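You operate a simulated robot arm through the tools that you are given. There is no shell and no other tool.

The job below is to be done with a simulated robot arm. You get a single attempt, and the scene is never put back.

Task
Empty the bag on the black mat into the vent hood.
Fine: hood knob open first and left open; orange plug on the bag; run the vacuum pump till its gauge passes -0.5, then pump off and plug back.

It is judged by the outcome, as a careful person would: the job done as asked, and still so three seconds after it is handed in. It fails if anything else is knocked over, pushed out of place, dropped, spilled or broken.

Robot
A 7-joint arm with a two-finger parallel gripper, fixed in place. Base frame: the origin is on the floor under the middle of its stand, x ahead of it, y to its left, z up; the work surface is at about z = 850. Units: mm, rad, N and s.
With the tool pointing down near the work surface it reaches from about 280 to 720 mm from the base axis. Its first joint turns from -2.496 to 2.496 rad. Payload 3 kg.
The TCP is the grasp point between the finger pads, 30 mm short of the fingertips. In the tool frame z runs along the fingers and y along their closing line. The gripper opens to 94 mm. The fingers are 28 mm wide and 10 mm thick; the gripper's body (50 by 96 mm) begins 55 mm behind the TCP.
Orientation is that of the tool frame in the base frame, as a unit quaternion [x, y, z, w]. With the fingers straight down and closing along the base's y, the tool's x points along the base's -x, its y along +y and its z along -z.

Tools
- The arm moves only by the tool servo_tool. Its argument "rows" is a list of rows, each an object of numbers (a shift or turn left out is 0, a gripper value left out holds the last): "rx", "ry", "rz": the turn, a rotation vector about the base's x, y, z in units of 120 degrees (1.0 is 120 degrees); "x", "y", "z": the shift along the base's x, y, z in units of 500 mm (1.0 is 500 mm); "gripper": the opening, from 0 (shut) to 1 (fully open). In form: [{"rx": .., "ry": .., "rz": .., "x": .., "y": .., "z": .., "gripper": ..}, ...]. A call has 1 to 20 rows; each row is the pose to reach, as a shift and turn from the pose commanded when the call began. A call with a number of a shift or a turn outside -1 to 1 is refused whole. A row lasts 0.2 s, in which the tool goes at most 50 mm and 0.15 rad; a call with a longer step from one row to the next is refused whole, and so is a gripper value outside its range. Where a pose cannot be reached the arm comes as near as it can. A force on the tool above 40 N (or 10 N above the force at the start of the call, whichever is more), or a blocked arm, ends the call early, and 0.2 s more pass. The fingers move at their own pace (about 45 mm/s each) and stop on an object; they squeeze with about 33 N. The grip force told is the motor's: it shows also when the fingers shut on nothing. Time passes only in rows, and 0.2 s behind the last, so rows that repeat a pose let the fingers close. The reply holds the time, the measured pose of the TCP, the force on the tool along the base axes, the opening and the grip force, in the units named above and with some noise, with the torque about the TCP (base axes, N m) and any sound that the robot's microphone picked up.
- Cameras (640 x 400 px; columns grow to the right, rows downward): "scene" is fixed at [234.6, 650.8, 1545.9]; the picture's right is [0.13, -0.99, 0.00], its down [-0.95, -0.12, -0.27] and it looks along [0.27, 0.04, -0.96] (base axes); focal length 214 px, centre (320, 200). "wrist" rides on the gripper at [76, 14, -102] in the tool frame; the picture's right is [-0.18, 0.98, 0.00], its down [-0.75, -0.14, -0.64] and it looks along [-0.63, -0.12, 0.77] (tool axes); focal length 243 px, centre (320, 200). There is no depth. A picture from a camera that has moved, and an enlarged one, comes with that camera's place and axes in the base frame and with its lens. The place of the scene camera against the robot may be out by one fixed shift of up to 18 mm in any direction.
- grab_frame(camera): a new picture of that camera. The clock stands still meanwhile.
- move_column(by): moves the trunk up (or, below 0, down) by that many mm; the arm rides with it, the base frame stays. It gives what a move gives, with no picture.
- zoom(camera, box): a new picture of the part [left, top, right, bottom] of that camera's present view, enlarged. The clock stands still meanwhile.
- sign_off(): hands the job in; it is judged then, once.

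Places have to be worked out from the pictures, the camera data and where the tool is seen. Open the gripper and draw the arm clear of the work before you hand the job in, unless the task says otherwise.

The tools are called as name(argument=value, ...) on one line, values as JSON. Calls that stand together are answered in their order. servo_tool: Moves the arm, as the interface text tells. Its arguments: {"type":"object","properties":{"rows":{"type":"array","items":{"type":"object","properties":{"rx":{"type":"number"},"ry":{"type":"number"},"rz":{"type":"number"},"x":{"type":"number"},"y":{"type":"number"},"z":{"type":"number"},"gripper":{"type":"number"}}}}},"required":["rows"]} The other tools are called the same way: move_column (by) moves the trunk up or down; grab_frame (camera) takes a picture; zoom (camera, box) takes an enlarged picture of a part of a camera's view; sign_off () hands the job in.

At the start:

```text
time_s: 0.0
tool_pos: [614.3, 217.3, 1323.2]
ee_rot: [0.0, 1.0, -0.001, -0.001]
wrist_force: [0.7, 0.3, -0.7]
moment: [0.05, 0.04, -0.01]
finger_gap: 93.9
grasp_force: 0.1
trunk travel left (down, up): [-325.0, 65.0]
```

scene: 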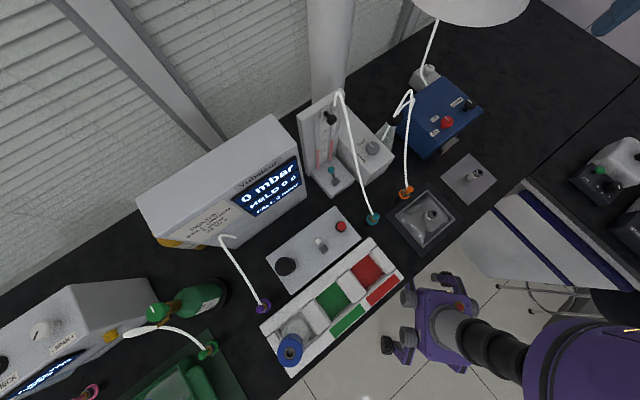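
wrist: 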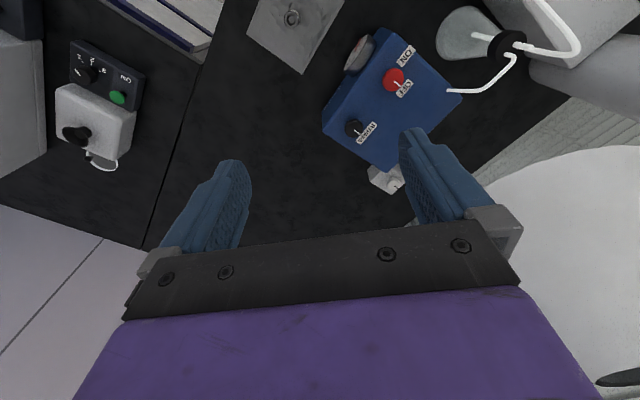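

I'll start by looking closely at the scene: several devices with plugs, a bag on a black mat, and a blue pump box with a gauge. I'll zoom in on each region.

zoom(camera="scene", box=[380, 50, 520, 140])

zoom(camera="scene", box=[360, 140, 520, 260])

zoom(camera="scene", box=[290, 80, 410, 240])

zoom(camera="scene", box=[230, 200, 410, 380])

zoom(camera="scene", box=[0, 260, 240, 400])

zoom(camera="scene", box=[540, 120, 640, 290])

```text
4.44 times, centred on (450, 95) of scene
camera zoom: at [234.6, 650.8, 1545.9], right [0.13, -0.99, 0.0], down [-0.95, -0.12, -0.27], along [0.27, 0.04, -0.96], focal length 953 px, centre (-258, 667)
```

zoom: 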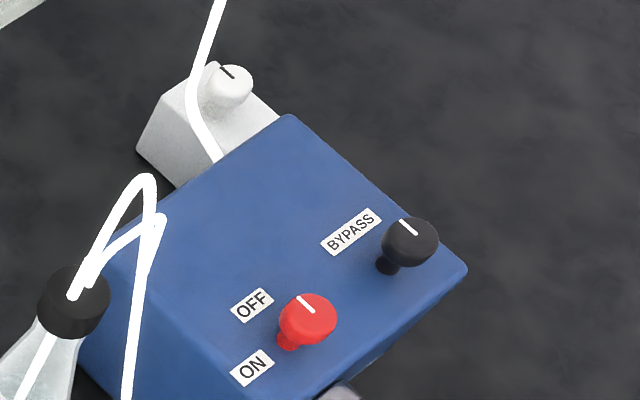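

```text
3.33 times, centred on (440, 200) of scene
camera zoom: at [234.6, 650.8, 1545.9], right [0.13, -0.99, 0.0], down [-0.95, -0.12, -0.27], along [0.27, 0.04, -0.96], focal length 715 px, centre (-80, 200)
```

zoom: 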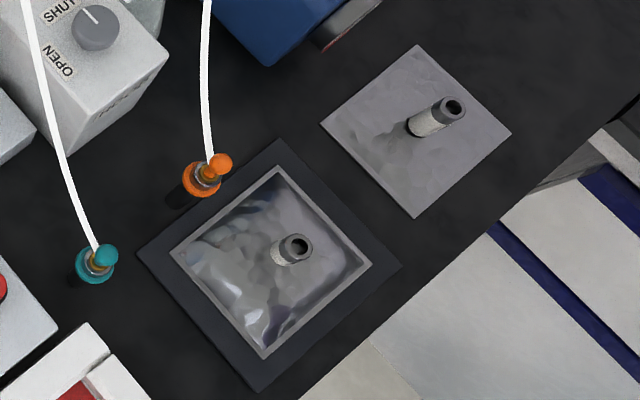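

```text
2.50 times, centred on (350, 160) of scene
camera zoom: at [234.6, 650.8, 1545.9], right [0.13, -0.99, 0.0], down [-0.95, -0.12, -0.27], along [0.27, 0.04, -0.96], focal length 536 px, centre (245, 300)
```

zoom: 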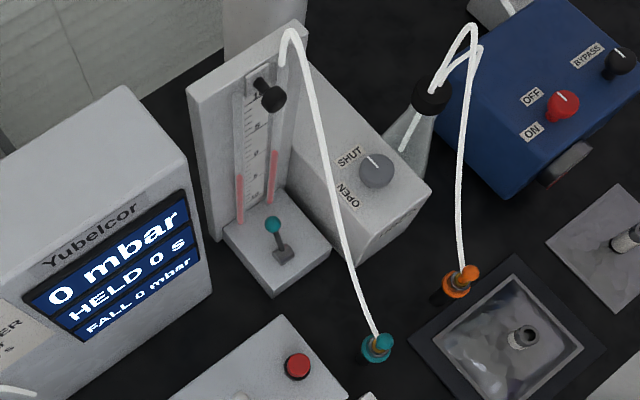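

```text
2.22 times, centred on (320, 290) of scene
camera zoom: at [234.6, 650.8, 1545.9], right [0.13, -0.99, 0.0], down [-0.95, -0.12, -0.27], along [0.27, 0.04, -0.96], focal length 477 px, centre (320, 0)
```

zoom: 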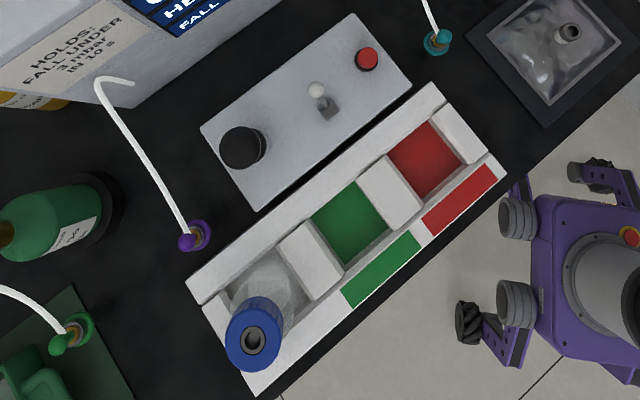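

```text
2.67 times, centred on (120, 330) of scene
camera zoom: at [234.6, 650.8, 1545.9], right [0.13, -0.99, 0.0], down [-0.95, -0.12, -0.27], along [0.27, 0.04, -0.96], focal length 572 px, centre (853, -147)
```

zoom: 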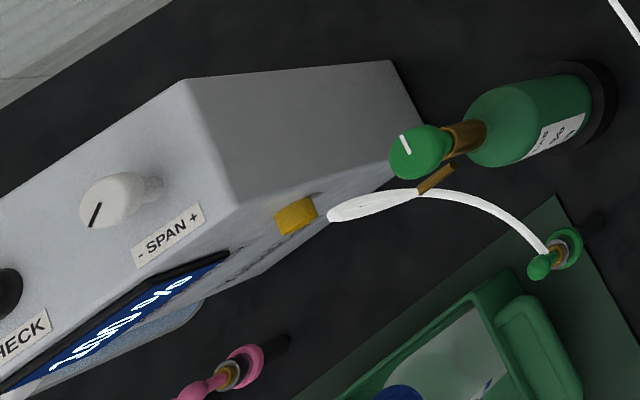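

```text
2.35 times, centred on (590, 205) of scene
camera zoom: at [234.6, 650.8, 1545.9], right [0.13, -0.99, 0.0], down [-0.95, -0.12, -0.27], along [0.27, 0.04, -0.96], focal length 505 px, centre (-315, 188)
```

zoom: 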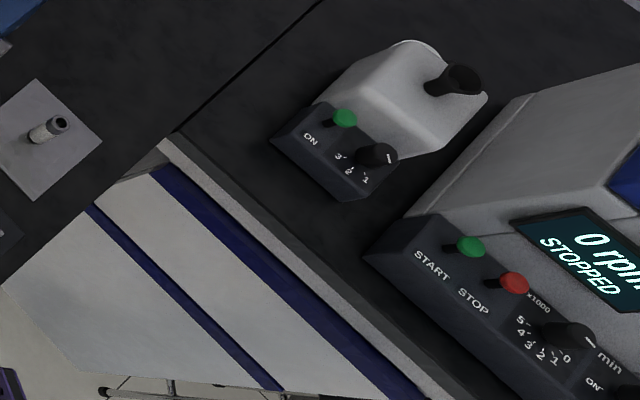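

zoom(camera="wrist", box=[300, 0, 620, 200])

zoom(camera="wrist", box=[20, 0, 340, 200])

zoom(camera="scene", box=[380, 0, 640, 120])

```text
2.00 times, centred on (460, 100) of wrist
camera zoom: at [539.3, 232.1, 1426.3], right [0.18, 0.98, 0.0], down [0.75, -0.14, 0.64], along [0.63, -0.12, -0.77], focal length 485 px, centre (40, 400)
```

zoom: 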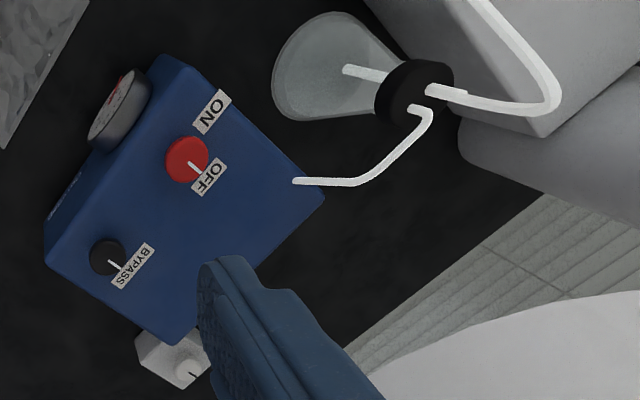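

```text
2.00 times, centred on (180, 100) of wrist
camera zoom: at [539.3, 232.1, 1426.3], right [0.18, 0.98, 0.0], down [0.75, -0.14, 0.64], along [0.63, -0.12, -0.77], focal length 485 px, centre (600, 400)
```

zoom: 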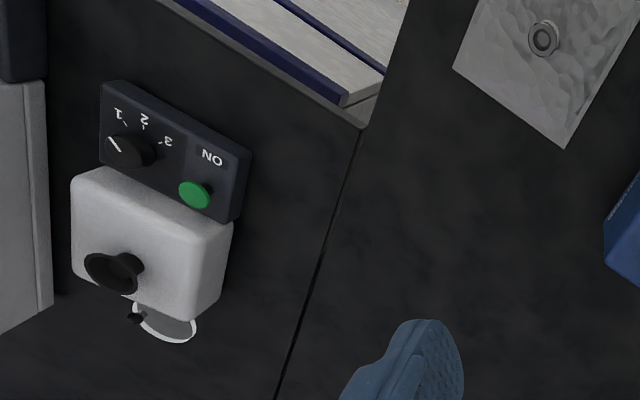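

```text
2.46 times, centred on (510, 60) of scene
camera zoom: at [234.6, 650.8, 1545.9], right [0.13, -0.99, 0.0], down [-0.95, -0.12, -0.27], along [0.27, 0.04, -0.96], focal length 528 px, centre (-148, 545)
```

zoom: 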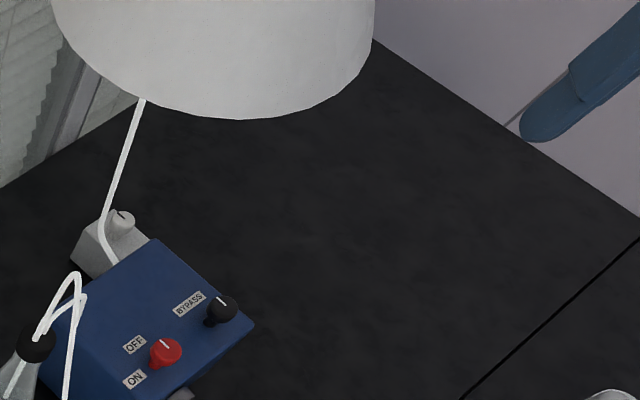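

zoom(camera="scene", box=[345, 125, 405, 185])

zoom(camera="scene", box=[405, 55, 455, 95])

zoom(camera="scene", box=[390, 175, 450, 225])

```text
6.67 times, centred on (375, 155) of scene
camera zoom: at [234.6, 650.8, 1545.9], right [0.13, -0.99, 0.0], down [-0.95, -0.12, -0.27], along [0.27, 0.04, -0.96], focal length 1430 px, centre (-47, 500)
```

zoom: 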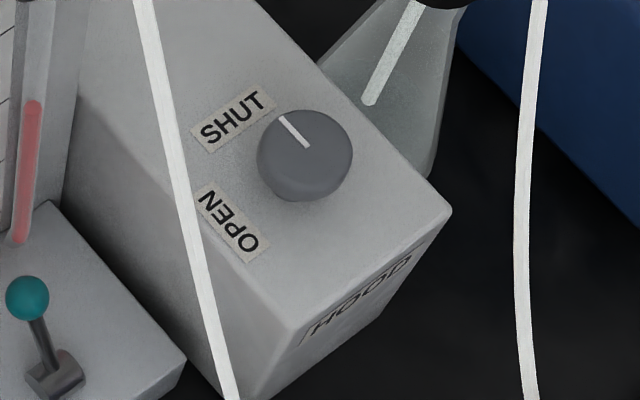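

```text
10.00 times, centred on (430, 75) of scene
camera zoom: at [234.6, 650.8, 1545.9], right [0.13, -0.99, 0.0], down [-0.95, -0.12, -0.27], along [0.27, 0.04, -0.96], focal length 2145 px, centre (-780, 1450)
```

zoom: 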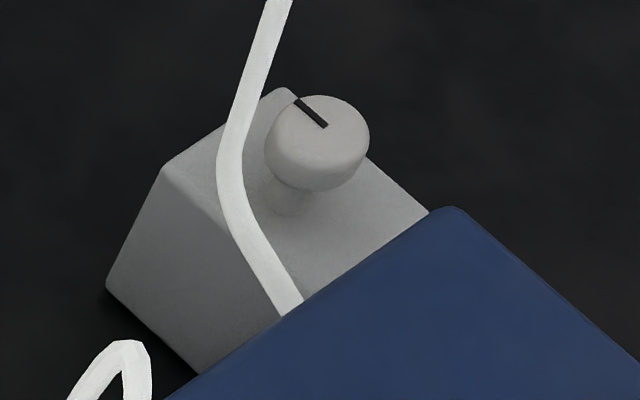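

```text
8.00 times, centred on (420, 200) of scene
camera zoom: at [234.6, 650.8, 1545.9], right [0.13, -0.99, 0.0], down [-0.95, -0.12, -0.27], along [0.27, 0.04, -0.96], focal length 1716 px, centre (-480, 200)
```

zoom: 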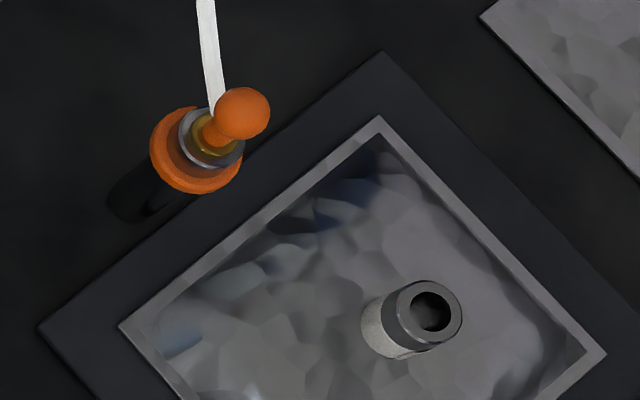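

The HOOD box (grey SHUT/OPEN knob, pointing at SHUT) sits between the flow meter and the flask. The pump is the blue box, with its red knob at OFF. I estimate the orange plug near (482,411), the bag port near (421,312) and the hood knob near (570,540). I'll move the wrist camera back and to the left, staying high, to look at all of these.

servo_tool(rows=[{"x": -0.08, "y": 0.05, "z": -0.0}, {"x": -0.16, "y": 0.1, "z": 0.0}, {"x": -0.24, "y": 0.15}, {"x": -0.32, "y": 0.2}, {"x": -0.4, "y": 0.25}, {"x": -0.44, "y": 0.32}])

grab_frame(camera="wrist")

```text
time_s: 1.4
tool_pos: [390.8, 376.5, 1322.8]
ee_rot: [0.0, 1.0, 0.0, 0.001]
wrist_force: [-0.3, -0.1, 0.4]
moment: [0.01, 0.0, 0.0]
finger_gap: 93.9
grasp_force: 0.1
trunk travel left (down, up): [-325.0, 65.0]
```

```text
taken
camera wrist: at [315.1, 392.0, 1425.5], right [0.18, 0.98, 0.0], down [0.75, -0.14, 0.64], along [0.63, -0.12, -0.77], focal length 243 px, centre (320, 200)
```

wrist: 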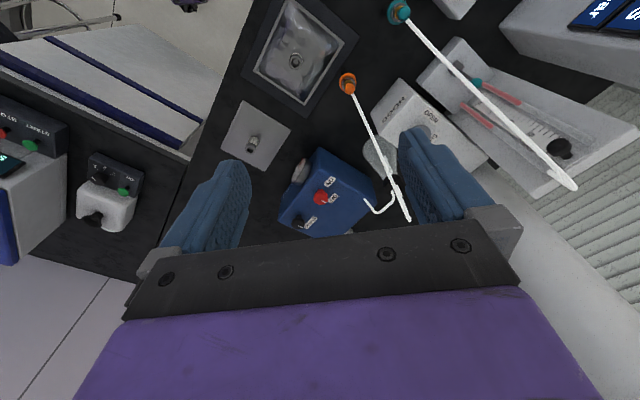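

zoom(camera="wrist", box=[270, 60, 510, 210])

zoom(camera="wrist", box=[210, 0, 370, 100])

grab_frame(camera="scene")

```text
2.67 times, centred on (390, 135) of wrist
camera zoom: at [315.1, 392.0, 1425.5], right [0.18, 0.98, 0.0], down [0.75, -0.14, 0.64], along [0.63, -0.12, -0.77], focal length 647 px, centre (133, 373)
```

zoom: 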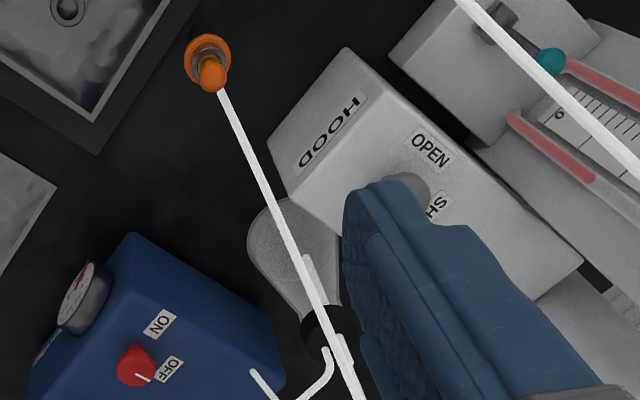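

```text
4.00 times, centred on (290, 50) of wrist
camera zoom: at [315.1, 392.0, 1425.5], right [0.18, 0.98, 0.0], down [0.75, -0.14, 0.64], along [0.63, -0.12, -0.77], focal length 970 px, centre (440, 800)
```

zoom: 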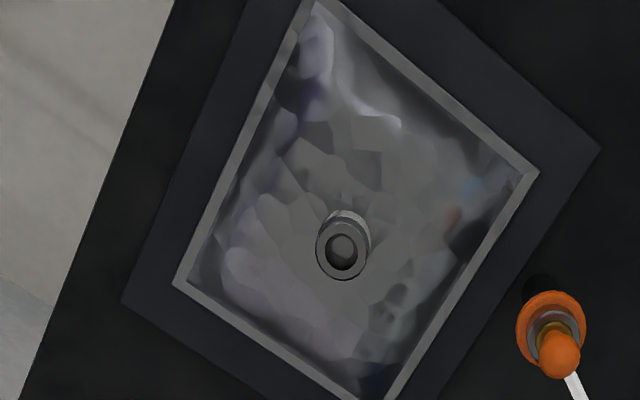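

```text
taken
```

scene: 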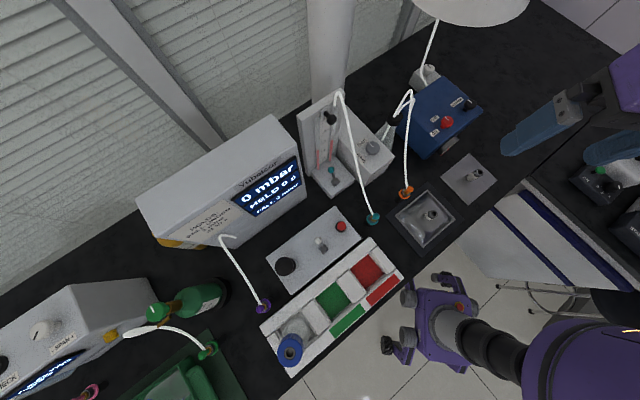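

Red knob triangulates to about (661,328,1002) from the two wrist views. I'll move further left to get an unblocked view of the HOOD knob and another baseline.

servo_tool(rows=[{"y": 0.09}, {"x": -0.02, "y": 0.18}, {"x": -0.04, "y": 0.27}, {"x": -0.06, "y": 0.36}])

grab_frame(camera="wrist")

```text
time_s: 2.4
tool_pos: [364.5, 558.2, 1321.1]
ee_rot: [0.003, 1.0, -0.001, -0.001]
wrist_force: [0.5, -0.6, 0.8]
moment: [0.02, -0.01, 0.0]
finger_gap: 94.0
grasp_force: 0.1
trunk travel left (down, up): [-325.0, 65.0]
```

```text
taken
camera wrist: at [289.6, 573.0, 1423.7], right [0.19, 0.98, 0.0], down [0.75, -0.14, 0.64], along [0.63, -0.12, -0.77], focal length 243 px, centre (320, 200)
```

wrist: 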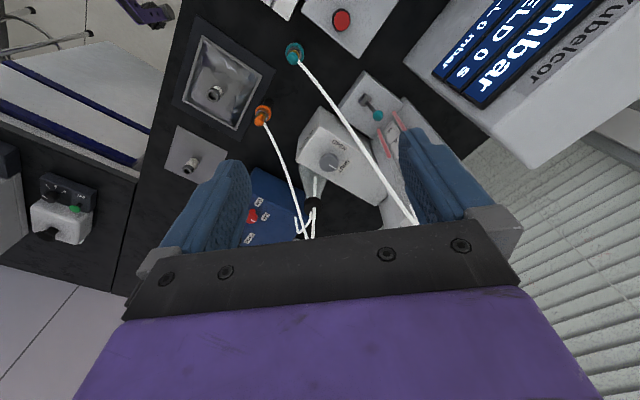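

zoom(camera="wrist", box=[240, 80, 400, 180])

zoom(camera="wrist", box=[160, 20, 320, 120])

zoom(camera="wrist", box=[220, 150, 380, 250])

```text
4.00 times, centred on (320, 130) of wrist
camera zoom: at [289.6, 573.0, 1423.7], right [0.19, 0.98, 0.0], down [0.75, -0.14, 0.64], along [0.63, -0.12, -0.77], focal length 970 px, centre (320, 480)
```

zoom: 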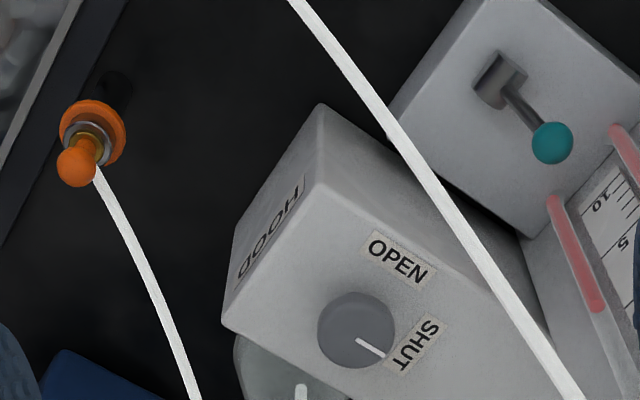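

```text
4.00 times, centred on (240, 70) of wrist
camera zoom: at [289.6, 573.0, 1423.7], right [0.19, 0.98, 0.0], down [0.75, -0.14, 0.64], along [0.63, -0.12, -0.77], focal length 970 px, centre (640, 720)
```

zoom: 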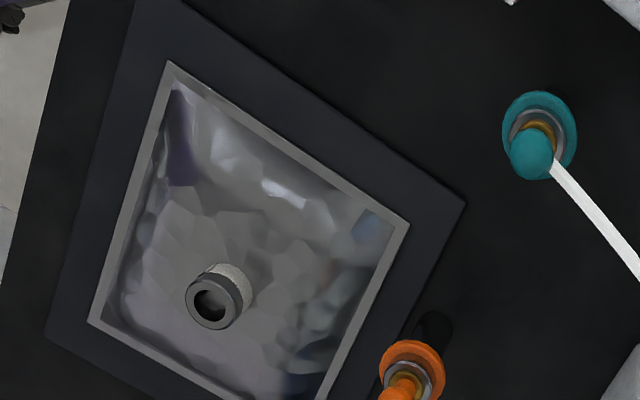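

```text
4.00 times, centred on (300, 200) of wrist
camera zoom: at [289.6, 573.0, 1423.7], right [0.19, 0.98, 0.0], down [0.75, -0.14, 0.64], along [0.63, -0.12, -0.77], focal length 970 px, centre (400, 200)
```

zoom: 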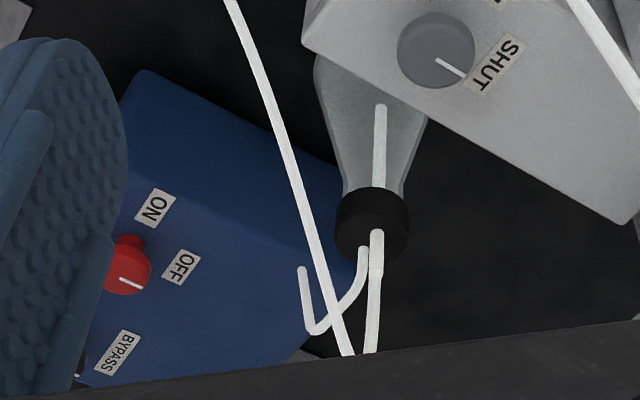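

Triangulated so far: hood knob about (553,542,988) and 40 mm across; orange plug axis (450,422), with its ball at z 962 and flange at 919; bag port top (400,330,911); red knob (660,331,1002). The vent hood's rim is at z≈1259, centred near (788,440). Next I'll test the reach high above the hood knob with a 30° yaw.

servo_tool(rows=[{"x": 0.08, "y": -0.006, "rz": 0.05}, {"x": 0.16, "y": -0.012, "rz": 0.1}, {"x": 0.24, "y": -0.018, "rz": 0.15}, {"x": 0.32, "y": -0.024, "rz": 0.2}, {"x": 0.3774, "y": -0.0306, "rz": 0.25, "z": -0.05}, {"x": 0.3774, "y": -0.0306, "rz": 0.25, "z": -0.05}])

grab_frame(camera="scene")

grab_frame(camera="wrist")

```text
time_s: 3.8
tool_pos: [523.5, 509.7, 1289.3]
ee_rot: [-0.26, 0.966, 0.001, 0.0]
wrist_force: [0.0, 0.6, -1.0]
moment: [-0.02, 0.0, 0.01]
finger_gap: 94.3
grasp_force: 0.0
out of reach, approached as far as the arm can: row 3, 4, 5, 6
trunk travel left (down, up): [-325.0, 65.0]
```

```text
taken
```

scene: 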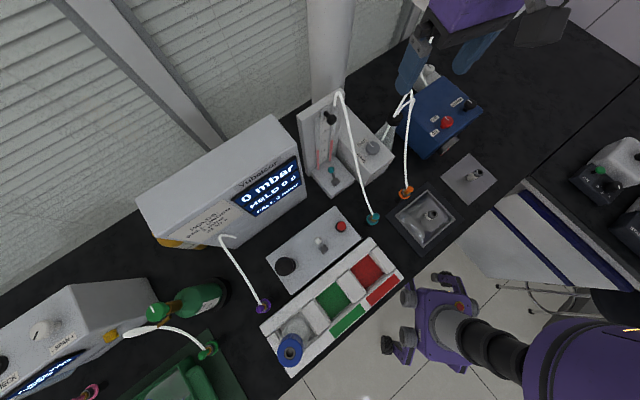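

```text
taken
camera wrist: at [451.2, 484.8, 1393.7], right [-0.33, 0.94, 0.0], down [0.72, 0.25, 0.64], along [0.61, 0.22, -0.77], focal length 243 px, centre (320, 200)
```

wrist: 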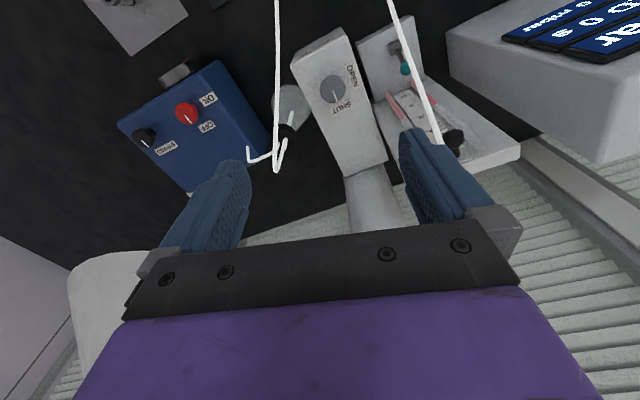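

At z≈1289 the arm tops out at a radius of about 731 mm. The hood knob is at about 774, so I'll probably need a lower trunk and a small outward tilt. First I'll zoom in to refine the knob and see how high the hoses are.

zoom(camera="wrist", box=[260, 20, 420, 120])

zoom(camera="wrist", box=[110, 40, 270, 140])

zoom(camera="wrist", box=[230, 80, 310, 180])

zoom(camera="wrist", box=[380, 0, 540, 160])

```text
4.00 times, centred on (340, 70) of wrist
camera zoom: at [451.2, 484.8, 1393.7], right [-0.33, 0.94, 0.0], down [0.72, 0.25, 0.64], along [0.61, 0.22, -0.77], focal length 970 px, centre (240, 720)
```

zoom: 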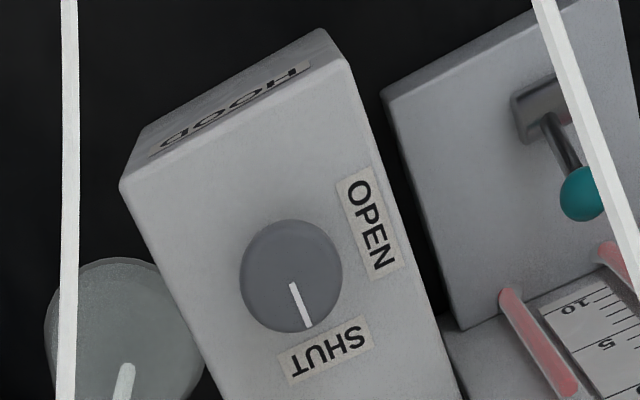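

```text
4.00 times, centred on (190, 90) of wrist
camera zoom: at [451.2, 484.8, 1393.7], right [-0.33, 0.94, 0.0], down [0.72, 0.25, 0.64], along [0.61, 0.22, -0.77], focal length 970 px, centre (840, 640)
```

zoom: 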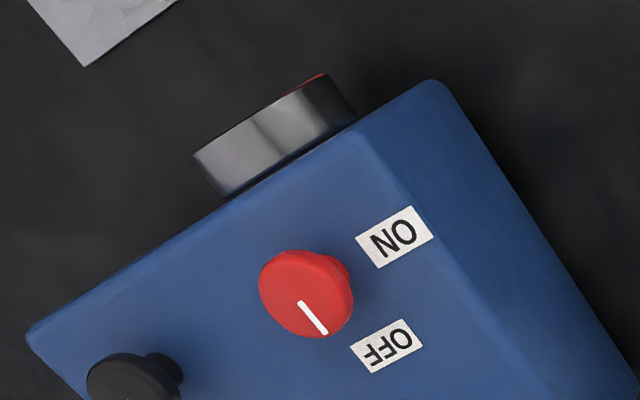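

```text
4.00 times, centred on (270, 130) of wrist
camera zoom: at [451.2, 484.8, 1393.7], right [-0.33, 0.94, 0.0], down [0.72, 0.25, 0.64], along [0.61, 0.22, -0.77], focal length 970 px, centre (520, 480)
```

zoom: 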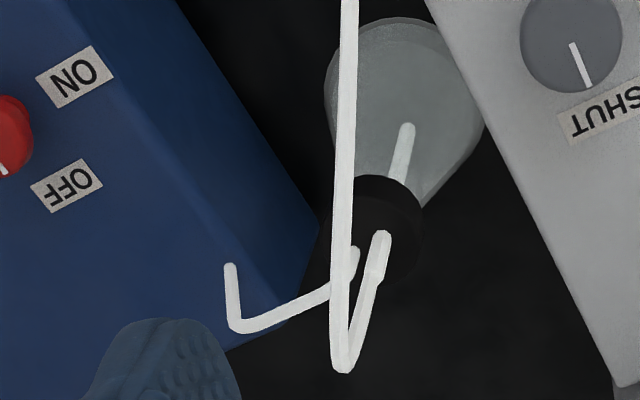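

```text
2.50 times, centred on (460, 80) of wrist
camera zoom: at [451.2, 484.8, 1393.7], right [-0.33, 0.94, 0.0], down [0.72, 0.25, 0.64], along [0.61, 0.22, -0.77], focal length 606 px, centre (-30, 500)
```

zoom: 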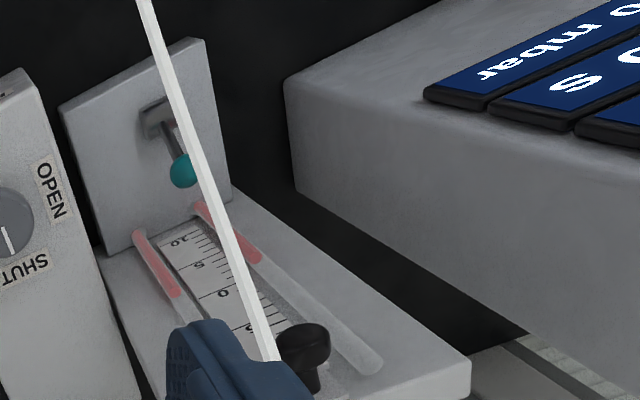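

zoom(camera="scene", box=[356, 135, 388, 155])

zoom(camera="scene", box=[434, 110, 466, 130])

zoom(camera="scene", box=[394, 180, 418, 200])

zoom(camera="scene", box=[416, 204, 448, 224])

```text
16.00 times, centred on (372, 145) of scene
camera zoom: at [234.6, 650.8, 1545.9], right [0.13, -0.99, 0.0], down [-0.95, -0.12, -0.27], along [0.27, 0.04, -0.96], focal length 3432 px, centre (-512, 1080)
```

zoom: 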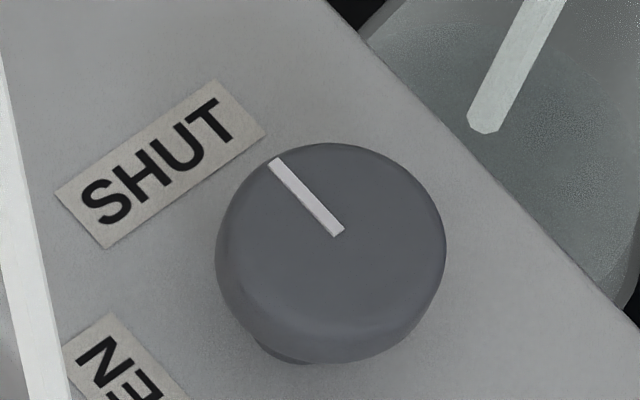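

```text
16.00 times, centred on (450, 120) of scene
camera zoom: at [234.6, 650.8, 1545.9], right [0.13, -0.99, 0.0], down [-0.95, -0.12, -0.27], along [0.27, 0.04, -0.96], focal length 3432 px, centre (-1760, 1480)
```

zoom: 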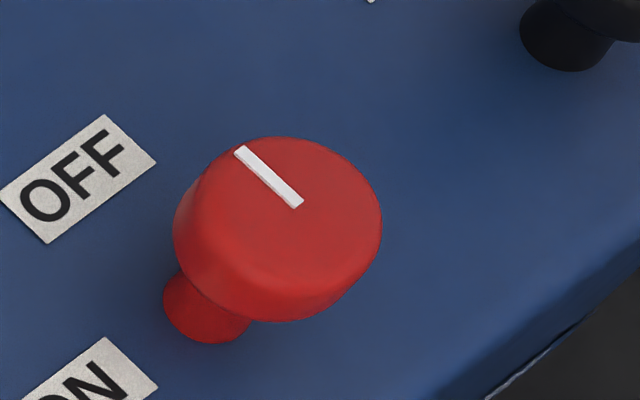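

```text
16.00 times, centred on (406, 190) of scene
camera zoom: at [234.6, 650.8, 1545.9], right [0.13, -0.99, 0.0], down [-0.95, -0.12, -0.27], along [0.27, 0.04, -0.96], focal length 3432 px, centre (-1056, 360)
```

zoom: 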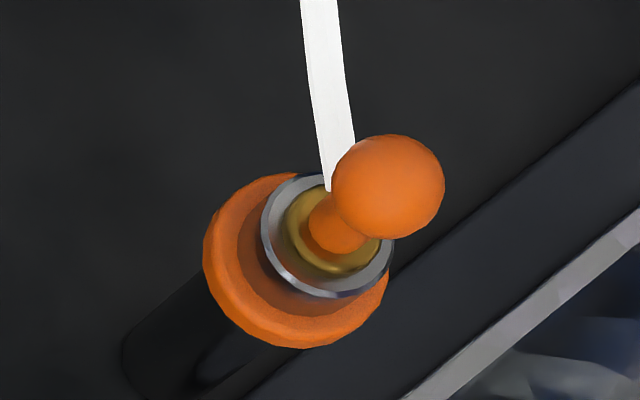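

```text
16.00 times, centred on (432, 214) of scene
camera zoom: at [234.6, 650.8, 1545.9], right [0.13, -0.99, 0.0], down [-0.95, -0.12, -0.27], along [0.27, 0.04, -0.96], focal length 3432 px, centre (-1472, -24)
```

zoom: 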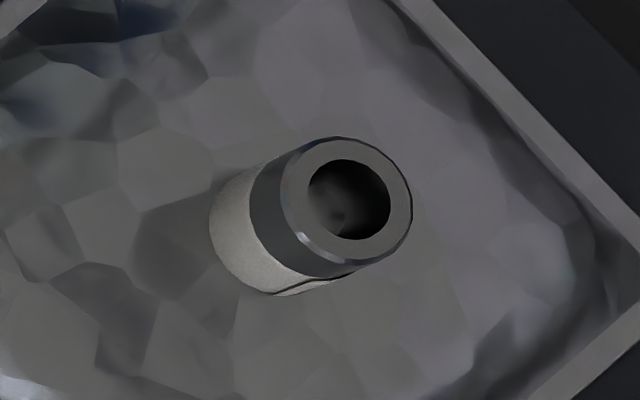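

Box top is at z≈962 and the knob top about 985, with the head 41 mm across. I'll lower the trunk by 95 mm so the shoulder is nearer knob height and the arm's horizontal reach is longer, then recheck.

move_column(by=-95)

grab_frame(camera="scene")

```text
time_s: 5.1
tool_pos: [523.1, 508.1, 1195.8]
ee_rot: [-0.258, 0.966, -0.001, 0.0]
wrist_force: [0.3, 0.1, 0.9]
moment: [-0.03, 0.01, 0.03]
finger_gap: 94.0
grasp_force: 0.0
trunk travel left (down, up): [-230.0, 160.0]
```

```text
taken
```

scene: 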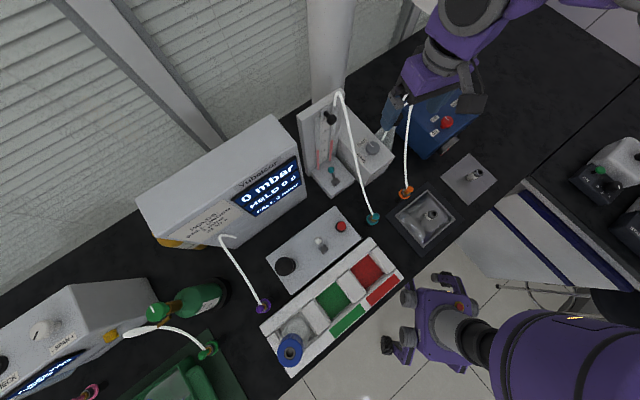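

The trunk move kept the pose. Next I'll descend about 90 mm and see how far out the arm can reach at that height.

servo_tool(rows=[{"z": -0.06}, {"z": -0.12}, {"z": -0.18}, {"z": -0.18}])

```text
time_s: 6.1
tool_pos: [520.9, 507.0, 1105.2]
ee_rot: [-0.258, 0.966, 0.001, 0.0]
wrist_force: [-0.7, 0.1, 0.2]
moment: [0.02, -0.01, 0.01]
finger_gap: 93.7
grasp_force: 0.0
trunk travel left (down, up): [-230.0, 160.0]
```

servo_tool(rows=[{"x": 0.02, "y": 0.023}, {"x": 0.04, "y": 0.046}, {"x": 0.06, "y": 0.068}, {"x": 0.06, "y": 0.068}])

grab_frame(camera="scene")

grab_frame(camera="wrist")

```text
time_s: 7.1
tool_pos: [536.7, 526.2, 1105.5]
ee_rot: [-0.258, 0.966, -0.001, 0.001]
wrist_force: [-0.6, -0.4, -0.6]
moment: [0.05, 0.05, -0.01]
finger_gap: 93.9
grasp_force: 0.1
out of reach, approached as far as the arm can: row 2, 3, 4
trunk travel left (down, up): [-230.0, 160.0]
```

```text
taken
```

scene: 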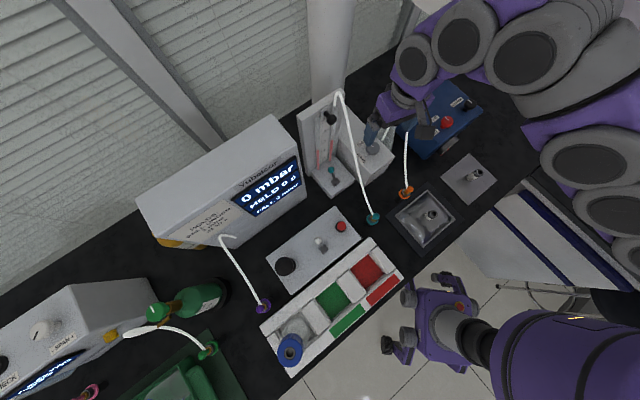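

```text
taken
camera wrist: at [465.6, 501.0, 1209.0], right [-0.33, 0.94, 0.0], down [0.72, 0.25, 0.64], along [0.61, 0.21, -0.77], focal length 243 px, centre (320, 200)
```

wrist: 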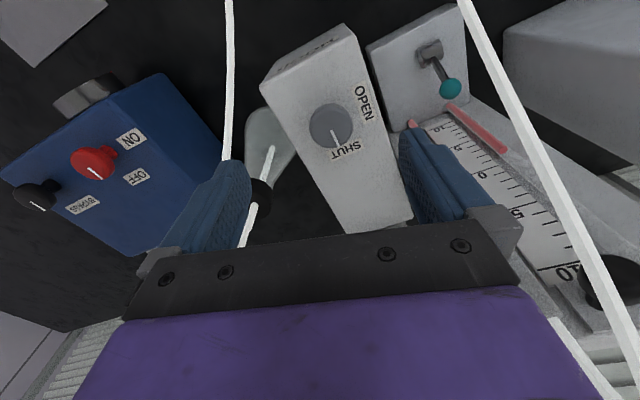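

Reach is now about 752 mm at z=1105, so a small outward tilt should cover the rest. I'll tilt the tool about 8° outward (fingers away from the base) and then extend to directly above the hood knob.

servo_tool(rows=[{"rx": 0.0234, "ry": -0.0238}, {"rx": 0.0467, "ry": -0.0476}, {"rx": 0.0467, "ry": -0.0476, "x": 0.015, "y": 0.016}, {"rx": 0.0467, "ry": -0.0476, "x": 0.03, "y": 0.032}, {"rx": 0.0467, "ry": -0.0476, "x": 0.03, "y": 0.032}])

```text
time_s: 8.3
tool_pos: [552.6, 543.0, 1103.9]
ee_rot: [-0.258, 0.964, 0.034, 0.06]
wrist_force: [0.2, -0.3, 0.6]
moment: [0.03, 0.05, -0.02]
finger_gap: 93.8
grasp_force: 0.0
trunk travel left (down, up): [-230.0, 160.0]
```

Now over the knob at (552.6,543,1104), with reach to spare. I'll test the 90° counter-clockwise turn in free air to check the wrist range.

servo_tool(rows=[{"rx": -0.0062, "ry": -0.0061, "rz": 0.0619}, {"rx": -0.0124, "ry": -0.0122, "rz": 0.1238}, {"rx": -0.0187, "ry": -0.0183, "rz": 0.1856}, {"rx": -0.0249, "ry": -0.0244, "rz": 0.2475}, {"rx": -0.0311, "ry": -0.0305, "rz": 0.3094}, {"rx": -0.0373, "ry": -0.0366, "rz": 0.3713}, {"rx": -0.0435, "ry": -0.0426, "rz": 0.4331}, {"rx": -0.0497, "ry": -0.0487, "rz": 0.495}, {"rx": -0.056, "ry": -0.0548, "rz": 0.5569}, {"rx": -0.0622, "ry": -0.0609, "rz": 0.6188}, {"rx": -0.0684, "ry": -0.067, "rz": 0.6806}, {"rx": -0.0746, "ry": -0.0731, "rz": 0.7425}, {"rx": -0.0746, "ry": -0.0731, "rz": 0.7425}])

grab_frame(camera="scene")

```text
time_s: 11.1
tool_pos: [550.8, 542.8, 1105.2]
ee_rot: [0.864, -0.499, 0.019, -0.066]
wrist_force: [-0.4, -1.2, -0.5]
moment: [0.02, -0.01, 0.01]
finger_gap: 94.0
grasp_force: 0.0
trunk travel left (down, up): [-230.0, 160.0]
```

```text
taken
```

scene: 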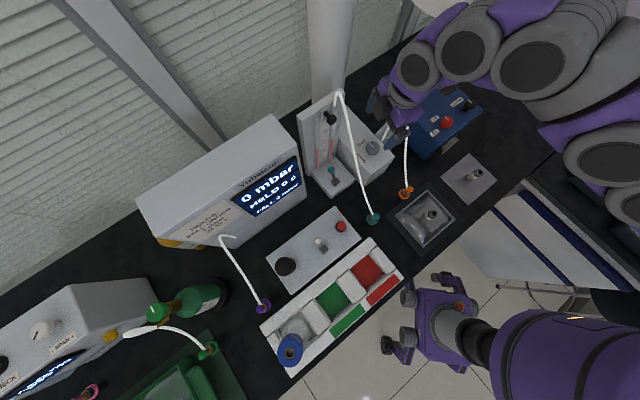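

grab_frame(camera="wrist")

zoom(camera="wrist", box=[240, 50, 400, 150])

```text
taken
camera wrist: at [567.8, 460.7, 1202.8], right [-0.94, -0.33, -0.12], down [-0.32, 0.66, 0.68], along [-0.14, 0.68, -0.72], focal length 243 px, centre (320, 200)
```

wrist: 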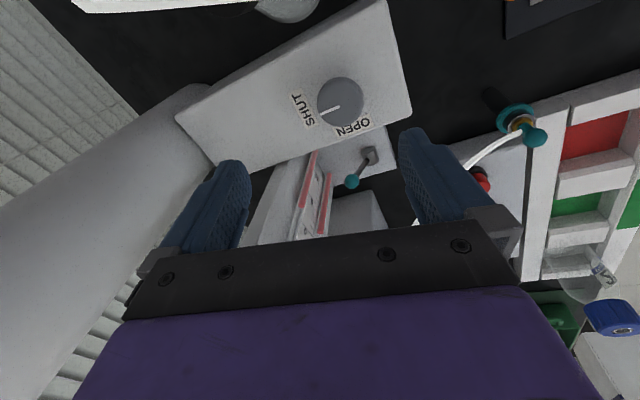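

```text
4.00 times, centred on (320, 100) of wrist
camera zoom: at [567.8, 460.7, 1202.8], right [-0.94, -0.33, -0.12], down [-0.32, 0.66, 0.68], along [-0.14, 0.68, -0.72], focal length 970 px, centre (320, 600)
```

zoom: 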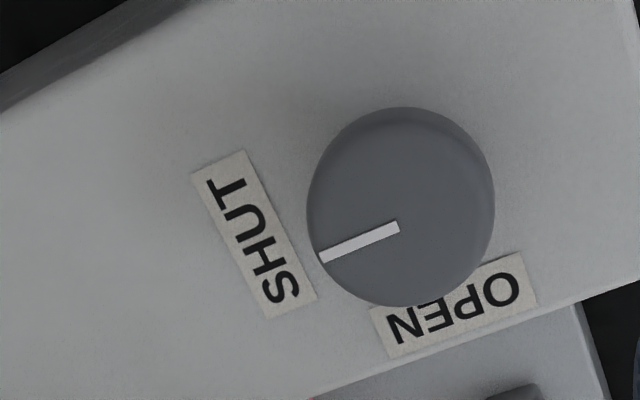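

The turn works in the air. Combining the views puts the knob centre at about (549,542), its top at z≈992 and the box top at 966. I'll rotate back to the start yaw with the fingers narrowed to about 62 mm, and line up.

servo_tool(rows=[{"rx": 0.0062, "ry": 0.0061, "rz": -0.0619, "gripper": 0.66}, {"rx": 0.0124, "ry": 0.0122, "rz": -0.1238}, {"rx": 0.0187, "ry": 0.0183, "rz": -0.1856}, {"rx": 0.0249, "ry": 0.0244, "rz": -0.2475}, {"rx": 0.0311, "ry": 0.0305, "rz": -0.3094}, {"rx": 0.0373, "ry": 0.0366, "rz": -0.3713}, {"rx": 0.0435, "ry": 0.0426, "rz": -0.4331}, {"rx": 0.0497, "ry": 0.0487, "rz": -0.495}, {"rx": 0.056, "ry": 0.0548, "rz": -0.5569}, {"rx": 0.0622, "ry": 0.0609, "rz": -0.6188}, {"rx": 0.0684, "ry": 0.067, "rz": -0.6806}, {"rx": 0.0746, "ry": 0.0731, "rz": -0.7425}, {"rx": 0.0746, "ry": 0.0731, "rz": -0.7425, "x": -0.008, "y": -0.005, "z": -0.06}, {"rx": 0.0746, "ry": 0.0731, "rz": -0.7425, "x": -0.008, "y": -0.005, "z": -0.1}, {"rx": 0.0746, "ry": 0.0731, "rz": -0.7425, "x": -0.008, "y": -0.005, "z": -0.1}])

grab_frame(camera="wrist")

grab_frame(camera="scene")

```text
time_s: 14.3
tool_pos: [545.9, 540.8, 1055.1]
ee_rot: [-0.258, 0.964, 0.035, 0.06]
wrist_force: [0.8, -1.1, -0.1]
moment: [0.01, -0.04, 0.03]
finger_gap: 62.0
grasp_force: 0.1
trunk travel left (down, up): [-230.0, 160.0]
```

```text
taken
camera wrist: at [463.8, 505.5, 1147.8], right [-0.33, 0.94, 0.06], down [0.65, 0.19, 0.73], along [0.68, 0.28, -0.68], focal length 243 px, centre (320, 200)
```

wrist: 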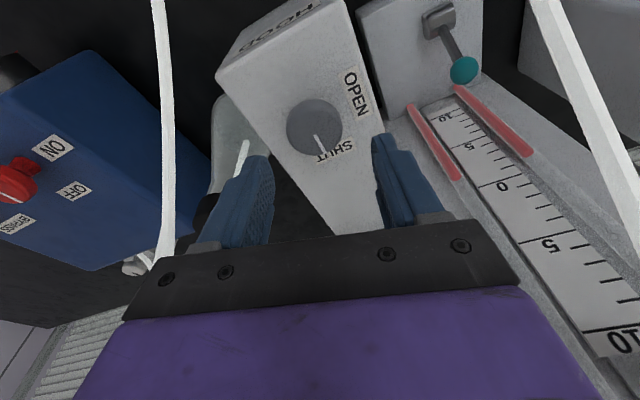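

```text
taken
```

scene: 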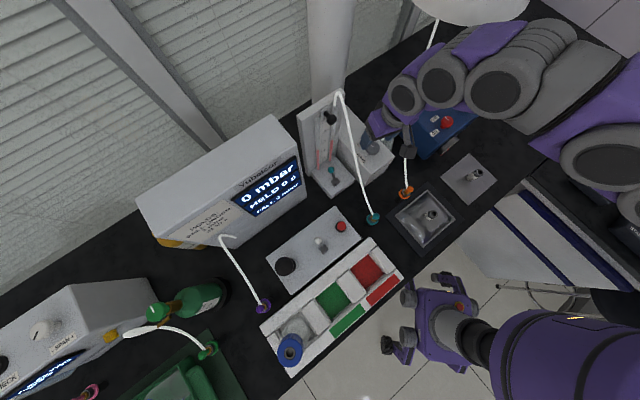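

The knob is centred between the fingers (estimate (548,541.5)). Descending to TCP z≈1003 so the tips sit about 6 mm above the box top.

servo_tool(rows=[{"z": -0.04, "x": 0.002}, {"z": -0.08, "x": 0.002}, {"z": -0.104, "x": 0.002}, {"z": -0.104, "x": 0.002}])

grab_frame(camera="wrist")

```text
time_s: 15.3
tool_pos: [545.6, 540.2, 1002.6]
ee_rot: [-0.258, 0.964, 0.034, 0.061]
wrist_force: [-0.3, -0.7, 1.1]
moment: [-0.08, 0.02, -0.07]
finger_gap: 61.9
grasp_force: 0.1
trunk travel left (down, up): [-230.0, 160.0]
```

```text
taken
camera wrist: at [463.9, 504.8, 1095.5], right [-0.33, 0.94, 0.06], down [0.65, 0.19, 0.73], along [0.68, 0.28, -0.68], focal length 243 px, centre (320, 200)
```

wrist: 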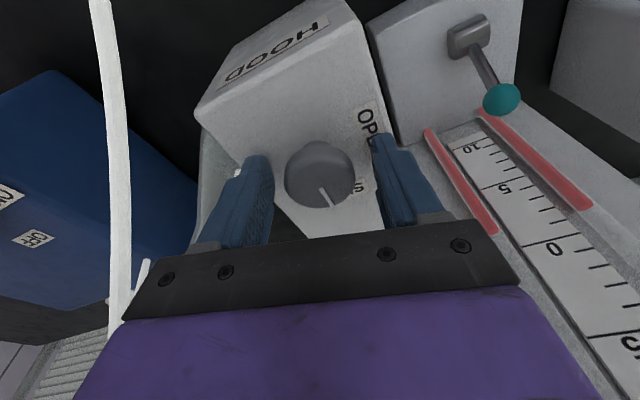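

The knob sits between the fingers. Closing on it now.

servo_tool(rows=[{"gripper": 0.0}, {"gripper": 0.0}, {"gripper": 0.0}, {"gripper": 0.0}])

```text
time_s: 16.3
tool_pos: [546.2, 539.8, 1002.1]
ee_rot: [-0.258, 0.964, 0.034, 0.061]
wrist_force: [3.2, -4.0, -2.4]
moment: [-0.07, 0.0, -0.01]
finger_gap: 39.2
grasp_force: 44.7
trunk travel left (down, up): [-230.0, 160.0]
```

Gripped with a 39 mm gap. Turning 90° counter-clockwise about the tool axis, from SHUT to OPEN.

servo_tool(rows=[{"rx": -0.0062, "ry": -0.0061, "rz": 0.0619}, {"rx": -0.0124, "ry": -0.0122, "rz": 0.1238}, {"rx": -0.0187, "ry": -0.0183, "rz": 0.1856}, {"rx": -0.0249, "ry": -0.0244, "rz": 0.2475}, {"rx": -0.0311, "ry": -0.0305, "rz": 0.3094}, {"rx": -0.0373, "ry": -0.0366, "rz": 0.3713}, {"rx": -0.0435, "ry": -0.0426, "rz": 0.4331}, {"rx": -0.0497, "ry": -0.0487, "rz": 0.495}, {"rx": -0.056, "ry": -0.0548, "rz": 0.5569}, {"rx": -0.0622, "ry": -0.0609, "rz": 0.6188}, {"rx": -0.0684, "ry": -0.067, "rz": 0.6806}, {"rx": -0.0746, "ry": -0.0731, "rz": 0.7425}, {"rx": -0.0746, "ry": -0.0731, "rz": 0.7425}])

grab_frame(camera="wrist")

zoom(camera="scene", box=[330, 110, 426, 170])

```text
time_s: 19.1
tool_pos: [545.7, 541.6, 1003.8]
ee_rot: [0.865, -0.498, 0.019, -0.068]
wrist_force: [-6.3, 5.2, 20.0]
moment: [-0.39, -0.49, -0.72]
finger_gap: 39.0
grasp_force: 44.8
trunk travel left (down, up): [-230.0, 160.0]
```

```text
taken
camera wrist: at [562.2, 459.1, 1101.9], right [-0.94, -0.33, -0.13], down [-0.32, 0.66, 0.68], along [-0.14, 0.68, -0.72], focal length 243 px, centre (320, 200)
```

wrist: 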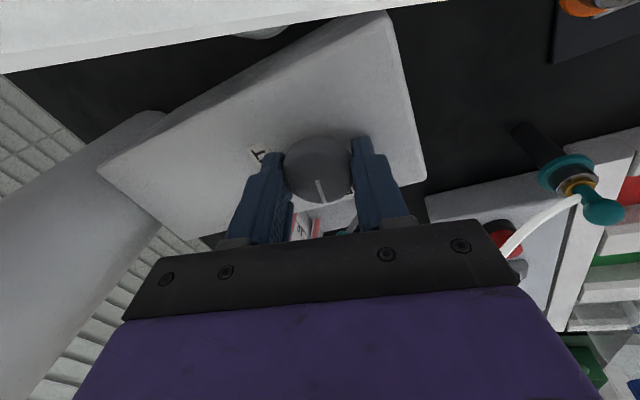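

```text
6.67 times, centred on (378, 140) of scene
camera zoom: at [234.6, 650.8, 1545.9], right [0.13, -0.99, 0.0], down [-0.95, -0.12, -0.27], along [0.27, 0.04, -0.96], focal length 1430 px, centre (-67, 600)
```

zoom: 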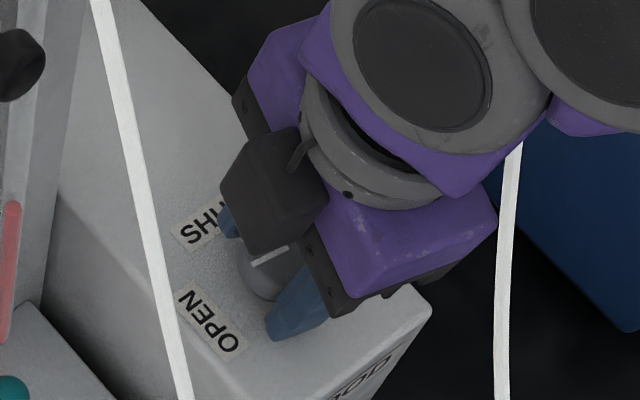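

The pointer has swung around to the OPEN side. I'll release and back straight up to check its exact angle.

servo_tool(rows=[{"gripper": 0.66}, {"gripper": 0.66}, {"gripper": 0.66}, {"z": 0.06}, {"z": 0.12}, {"z": 0.12}])

grab_frame(camera="wrist")

zoom(camera="wrist", box=[240, 60, 400, 160])

```text
time_s: 19.9
tool_pos: [549.8, 531.5, 1007.3]
ee_rot: [0.863, -0.501, 0.018, -0.07]
wrist_force: [1.7, 0.0, -0.1]
moment: [-0.03, -0.03, 0.0]
finger_gap: 62.0
grasp_force: 0.0
trunk travel left (down, up): [-230.0, 160.0]
stopped in row 3: the force on the tool passed its limit at 41 N (the readings are from after the stop); the commanded pose is now the measured one
```

```text
taken
camera wrist: at [566.2, 449.5, 1104.2], right [-0.94, -0.32, -0.13], down [-0.32, 0.65, 0.69], along [-0.13, 0.69, -0.72], focal length 243 px, centre (320, 200)
```

wrist: 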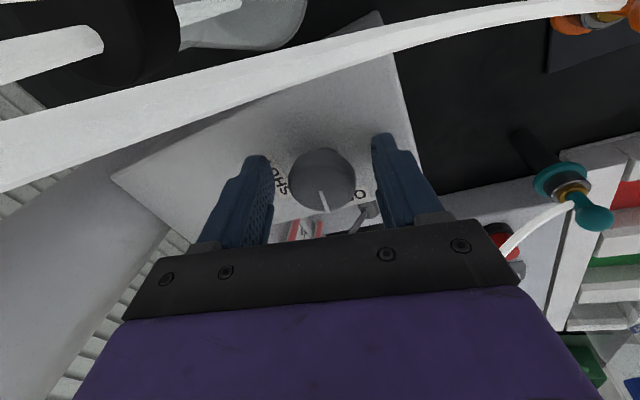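

```text
4.00 times, centred on (320, 110) of wrist
camera zoom: at [566.2, 449.5, 1104.2], right [-0.94, -0.32, -0.13], down [-0.32, 0.65, 0.69], along [-0.13, 0.69, -0.72], focal length 970 px, centre (320, 560)
```

zoom: 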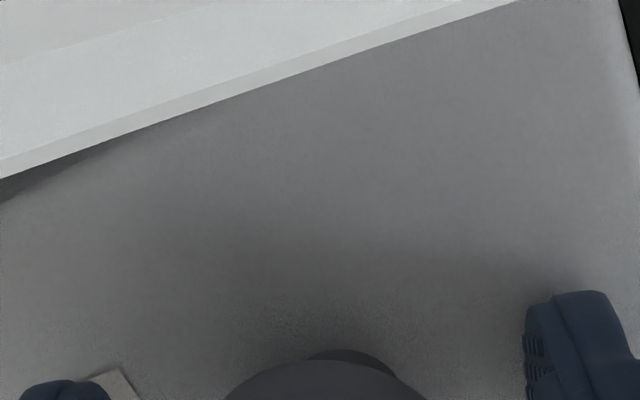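

Force spiked to 41 N as the fingers opened; probably the lower fingertip touched the box top because of the tilt. The pointer looks to be at OPEN. The orange hose is close under the camera, so I'll rise straight up and check.

servo_tool(rows=[{"z": 0.03}, {"z": 0.08}, {"z": 0.16}, {"z": 0.22}, {"z": 0.22}])

grab_frame(camera="wrist")

grab_frame(camera="scene")

zoom(camera="scene", box=[340, 120, 420, 170])

```text
time_s: 21.1
tool_pos: [549.0, 538.2, 1116.7]
ee_rot: [0.863, -0.499, 0.019, -0.071]
wrist_force: [0.2, 0.1, 0.0]
moment: [-0.03, -0.02, 0.02]
finger_gap: 62.2
grasp_force: 0.0
trunk travel left (down, up): [-230.0, 160.0]
```

```text
taken
camera wrist: at [565.9, 454.6, 1214.4], right [-0.94, -0.32, -0.13], down [-0.32, 0.65, 0.68], along [-0.14, 0.68, -0.72], focal length 243 px, centre (320, 200)
```

wrist: 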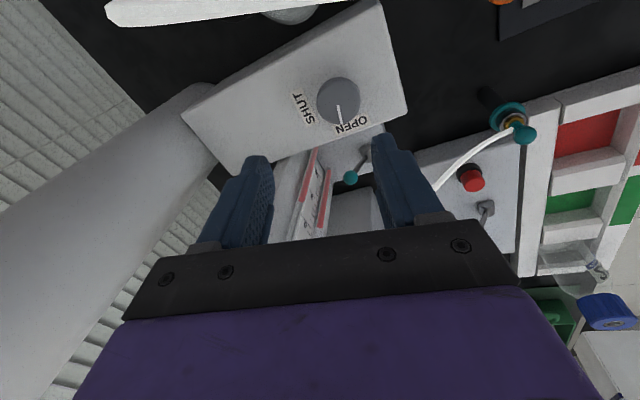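

```text
taken
```

scene: 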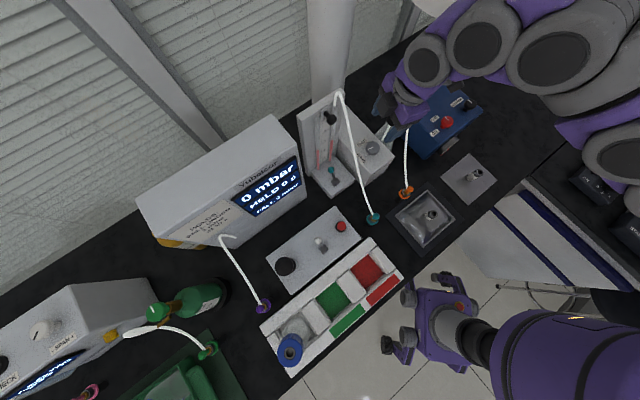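

```text
8.00 times, centred on (380, 145) of scene
camera zoom: at [234.6, 650.8, 1545.9], right [0.13, -0.99, 0.0], down [-0.95, -0.12, -0.27], along [0.27, 0.04, -0.96], focal length 1716 px, centre (-160, 640)
```

zoom: 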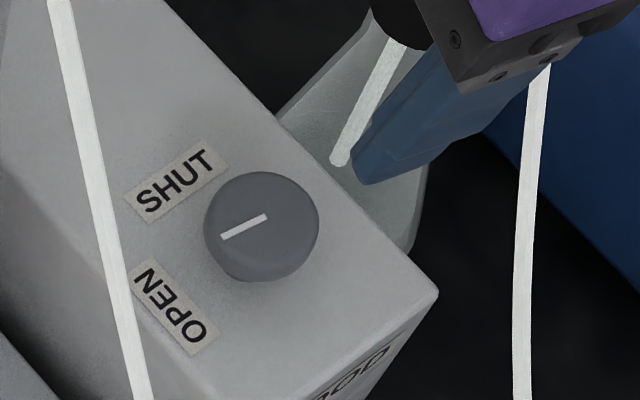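

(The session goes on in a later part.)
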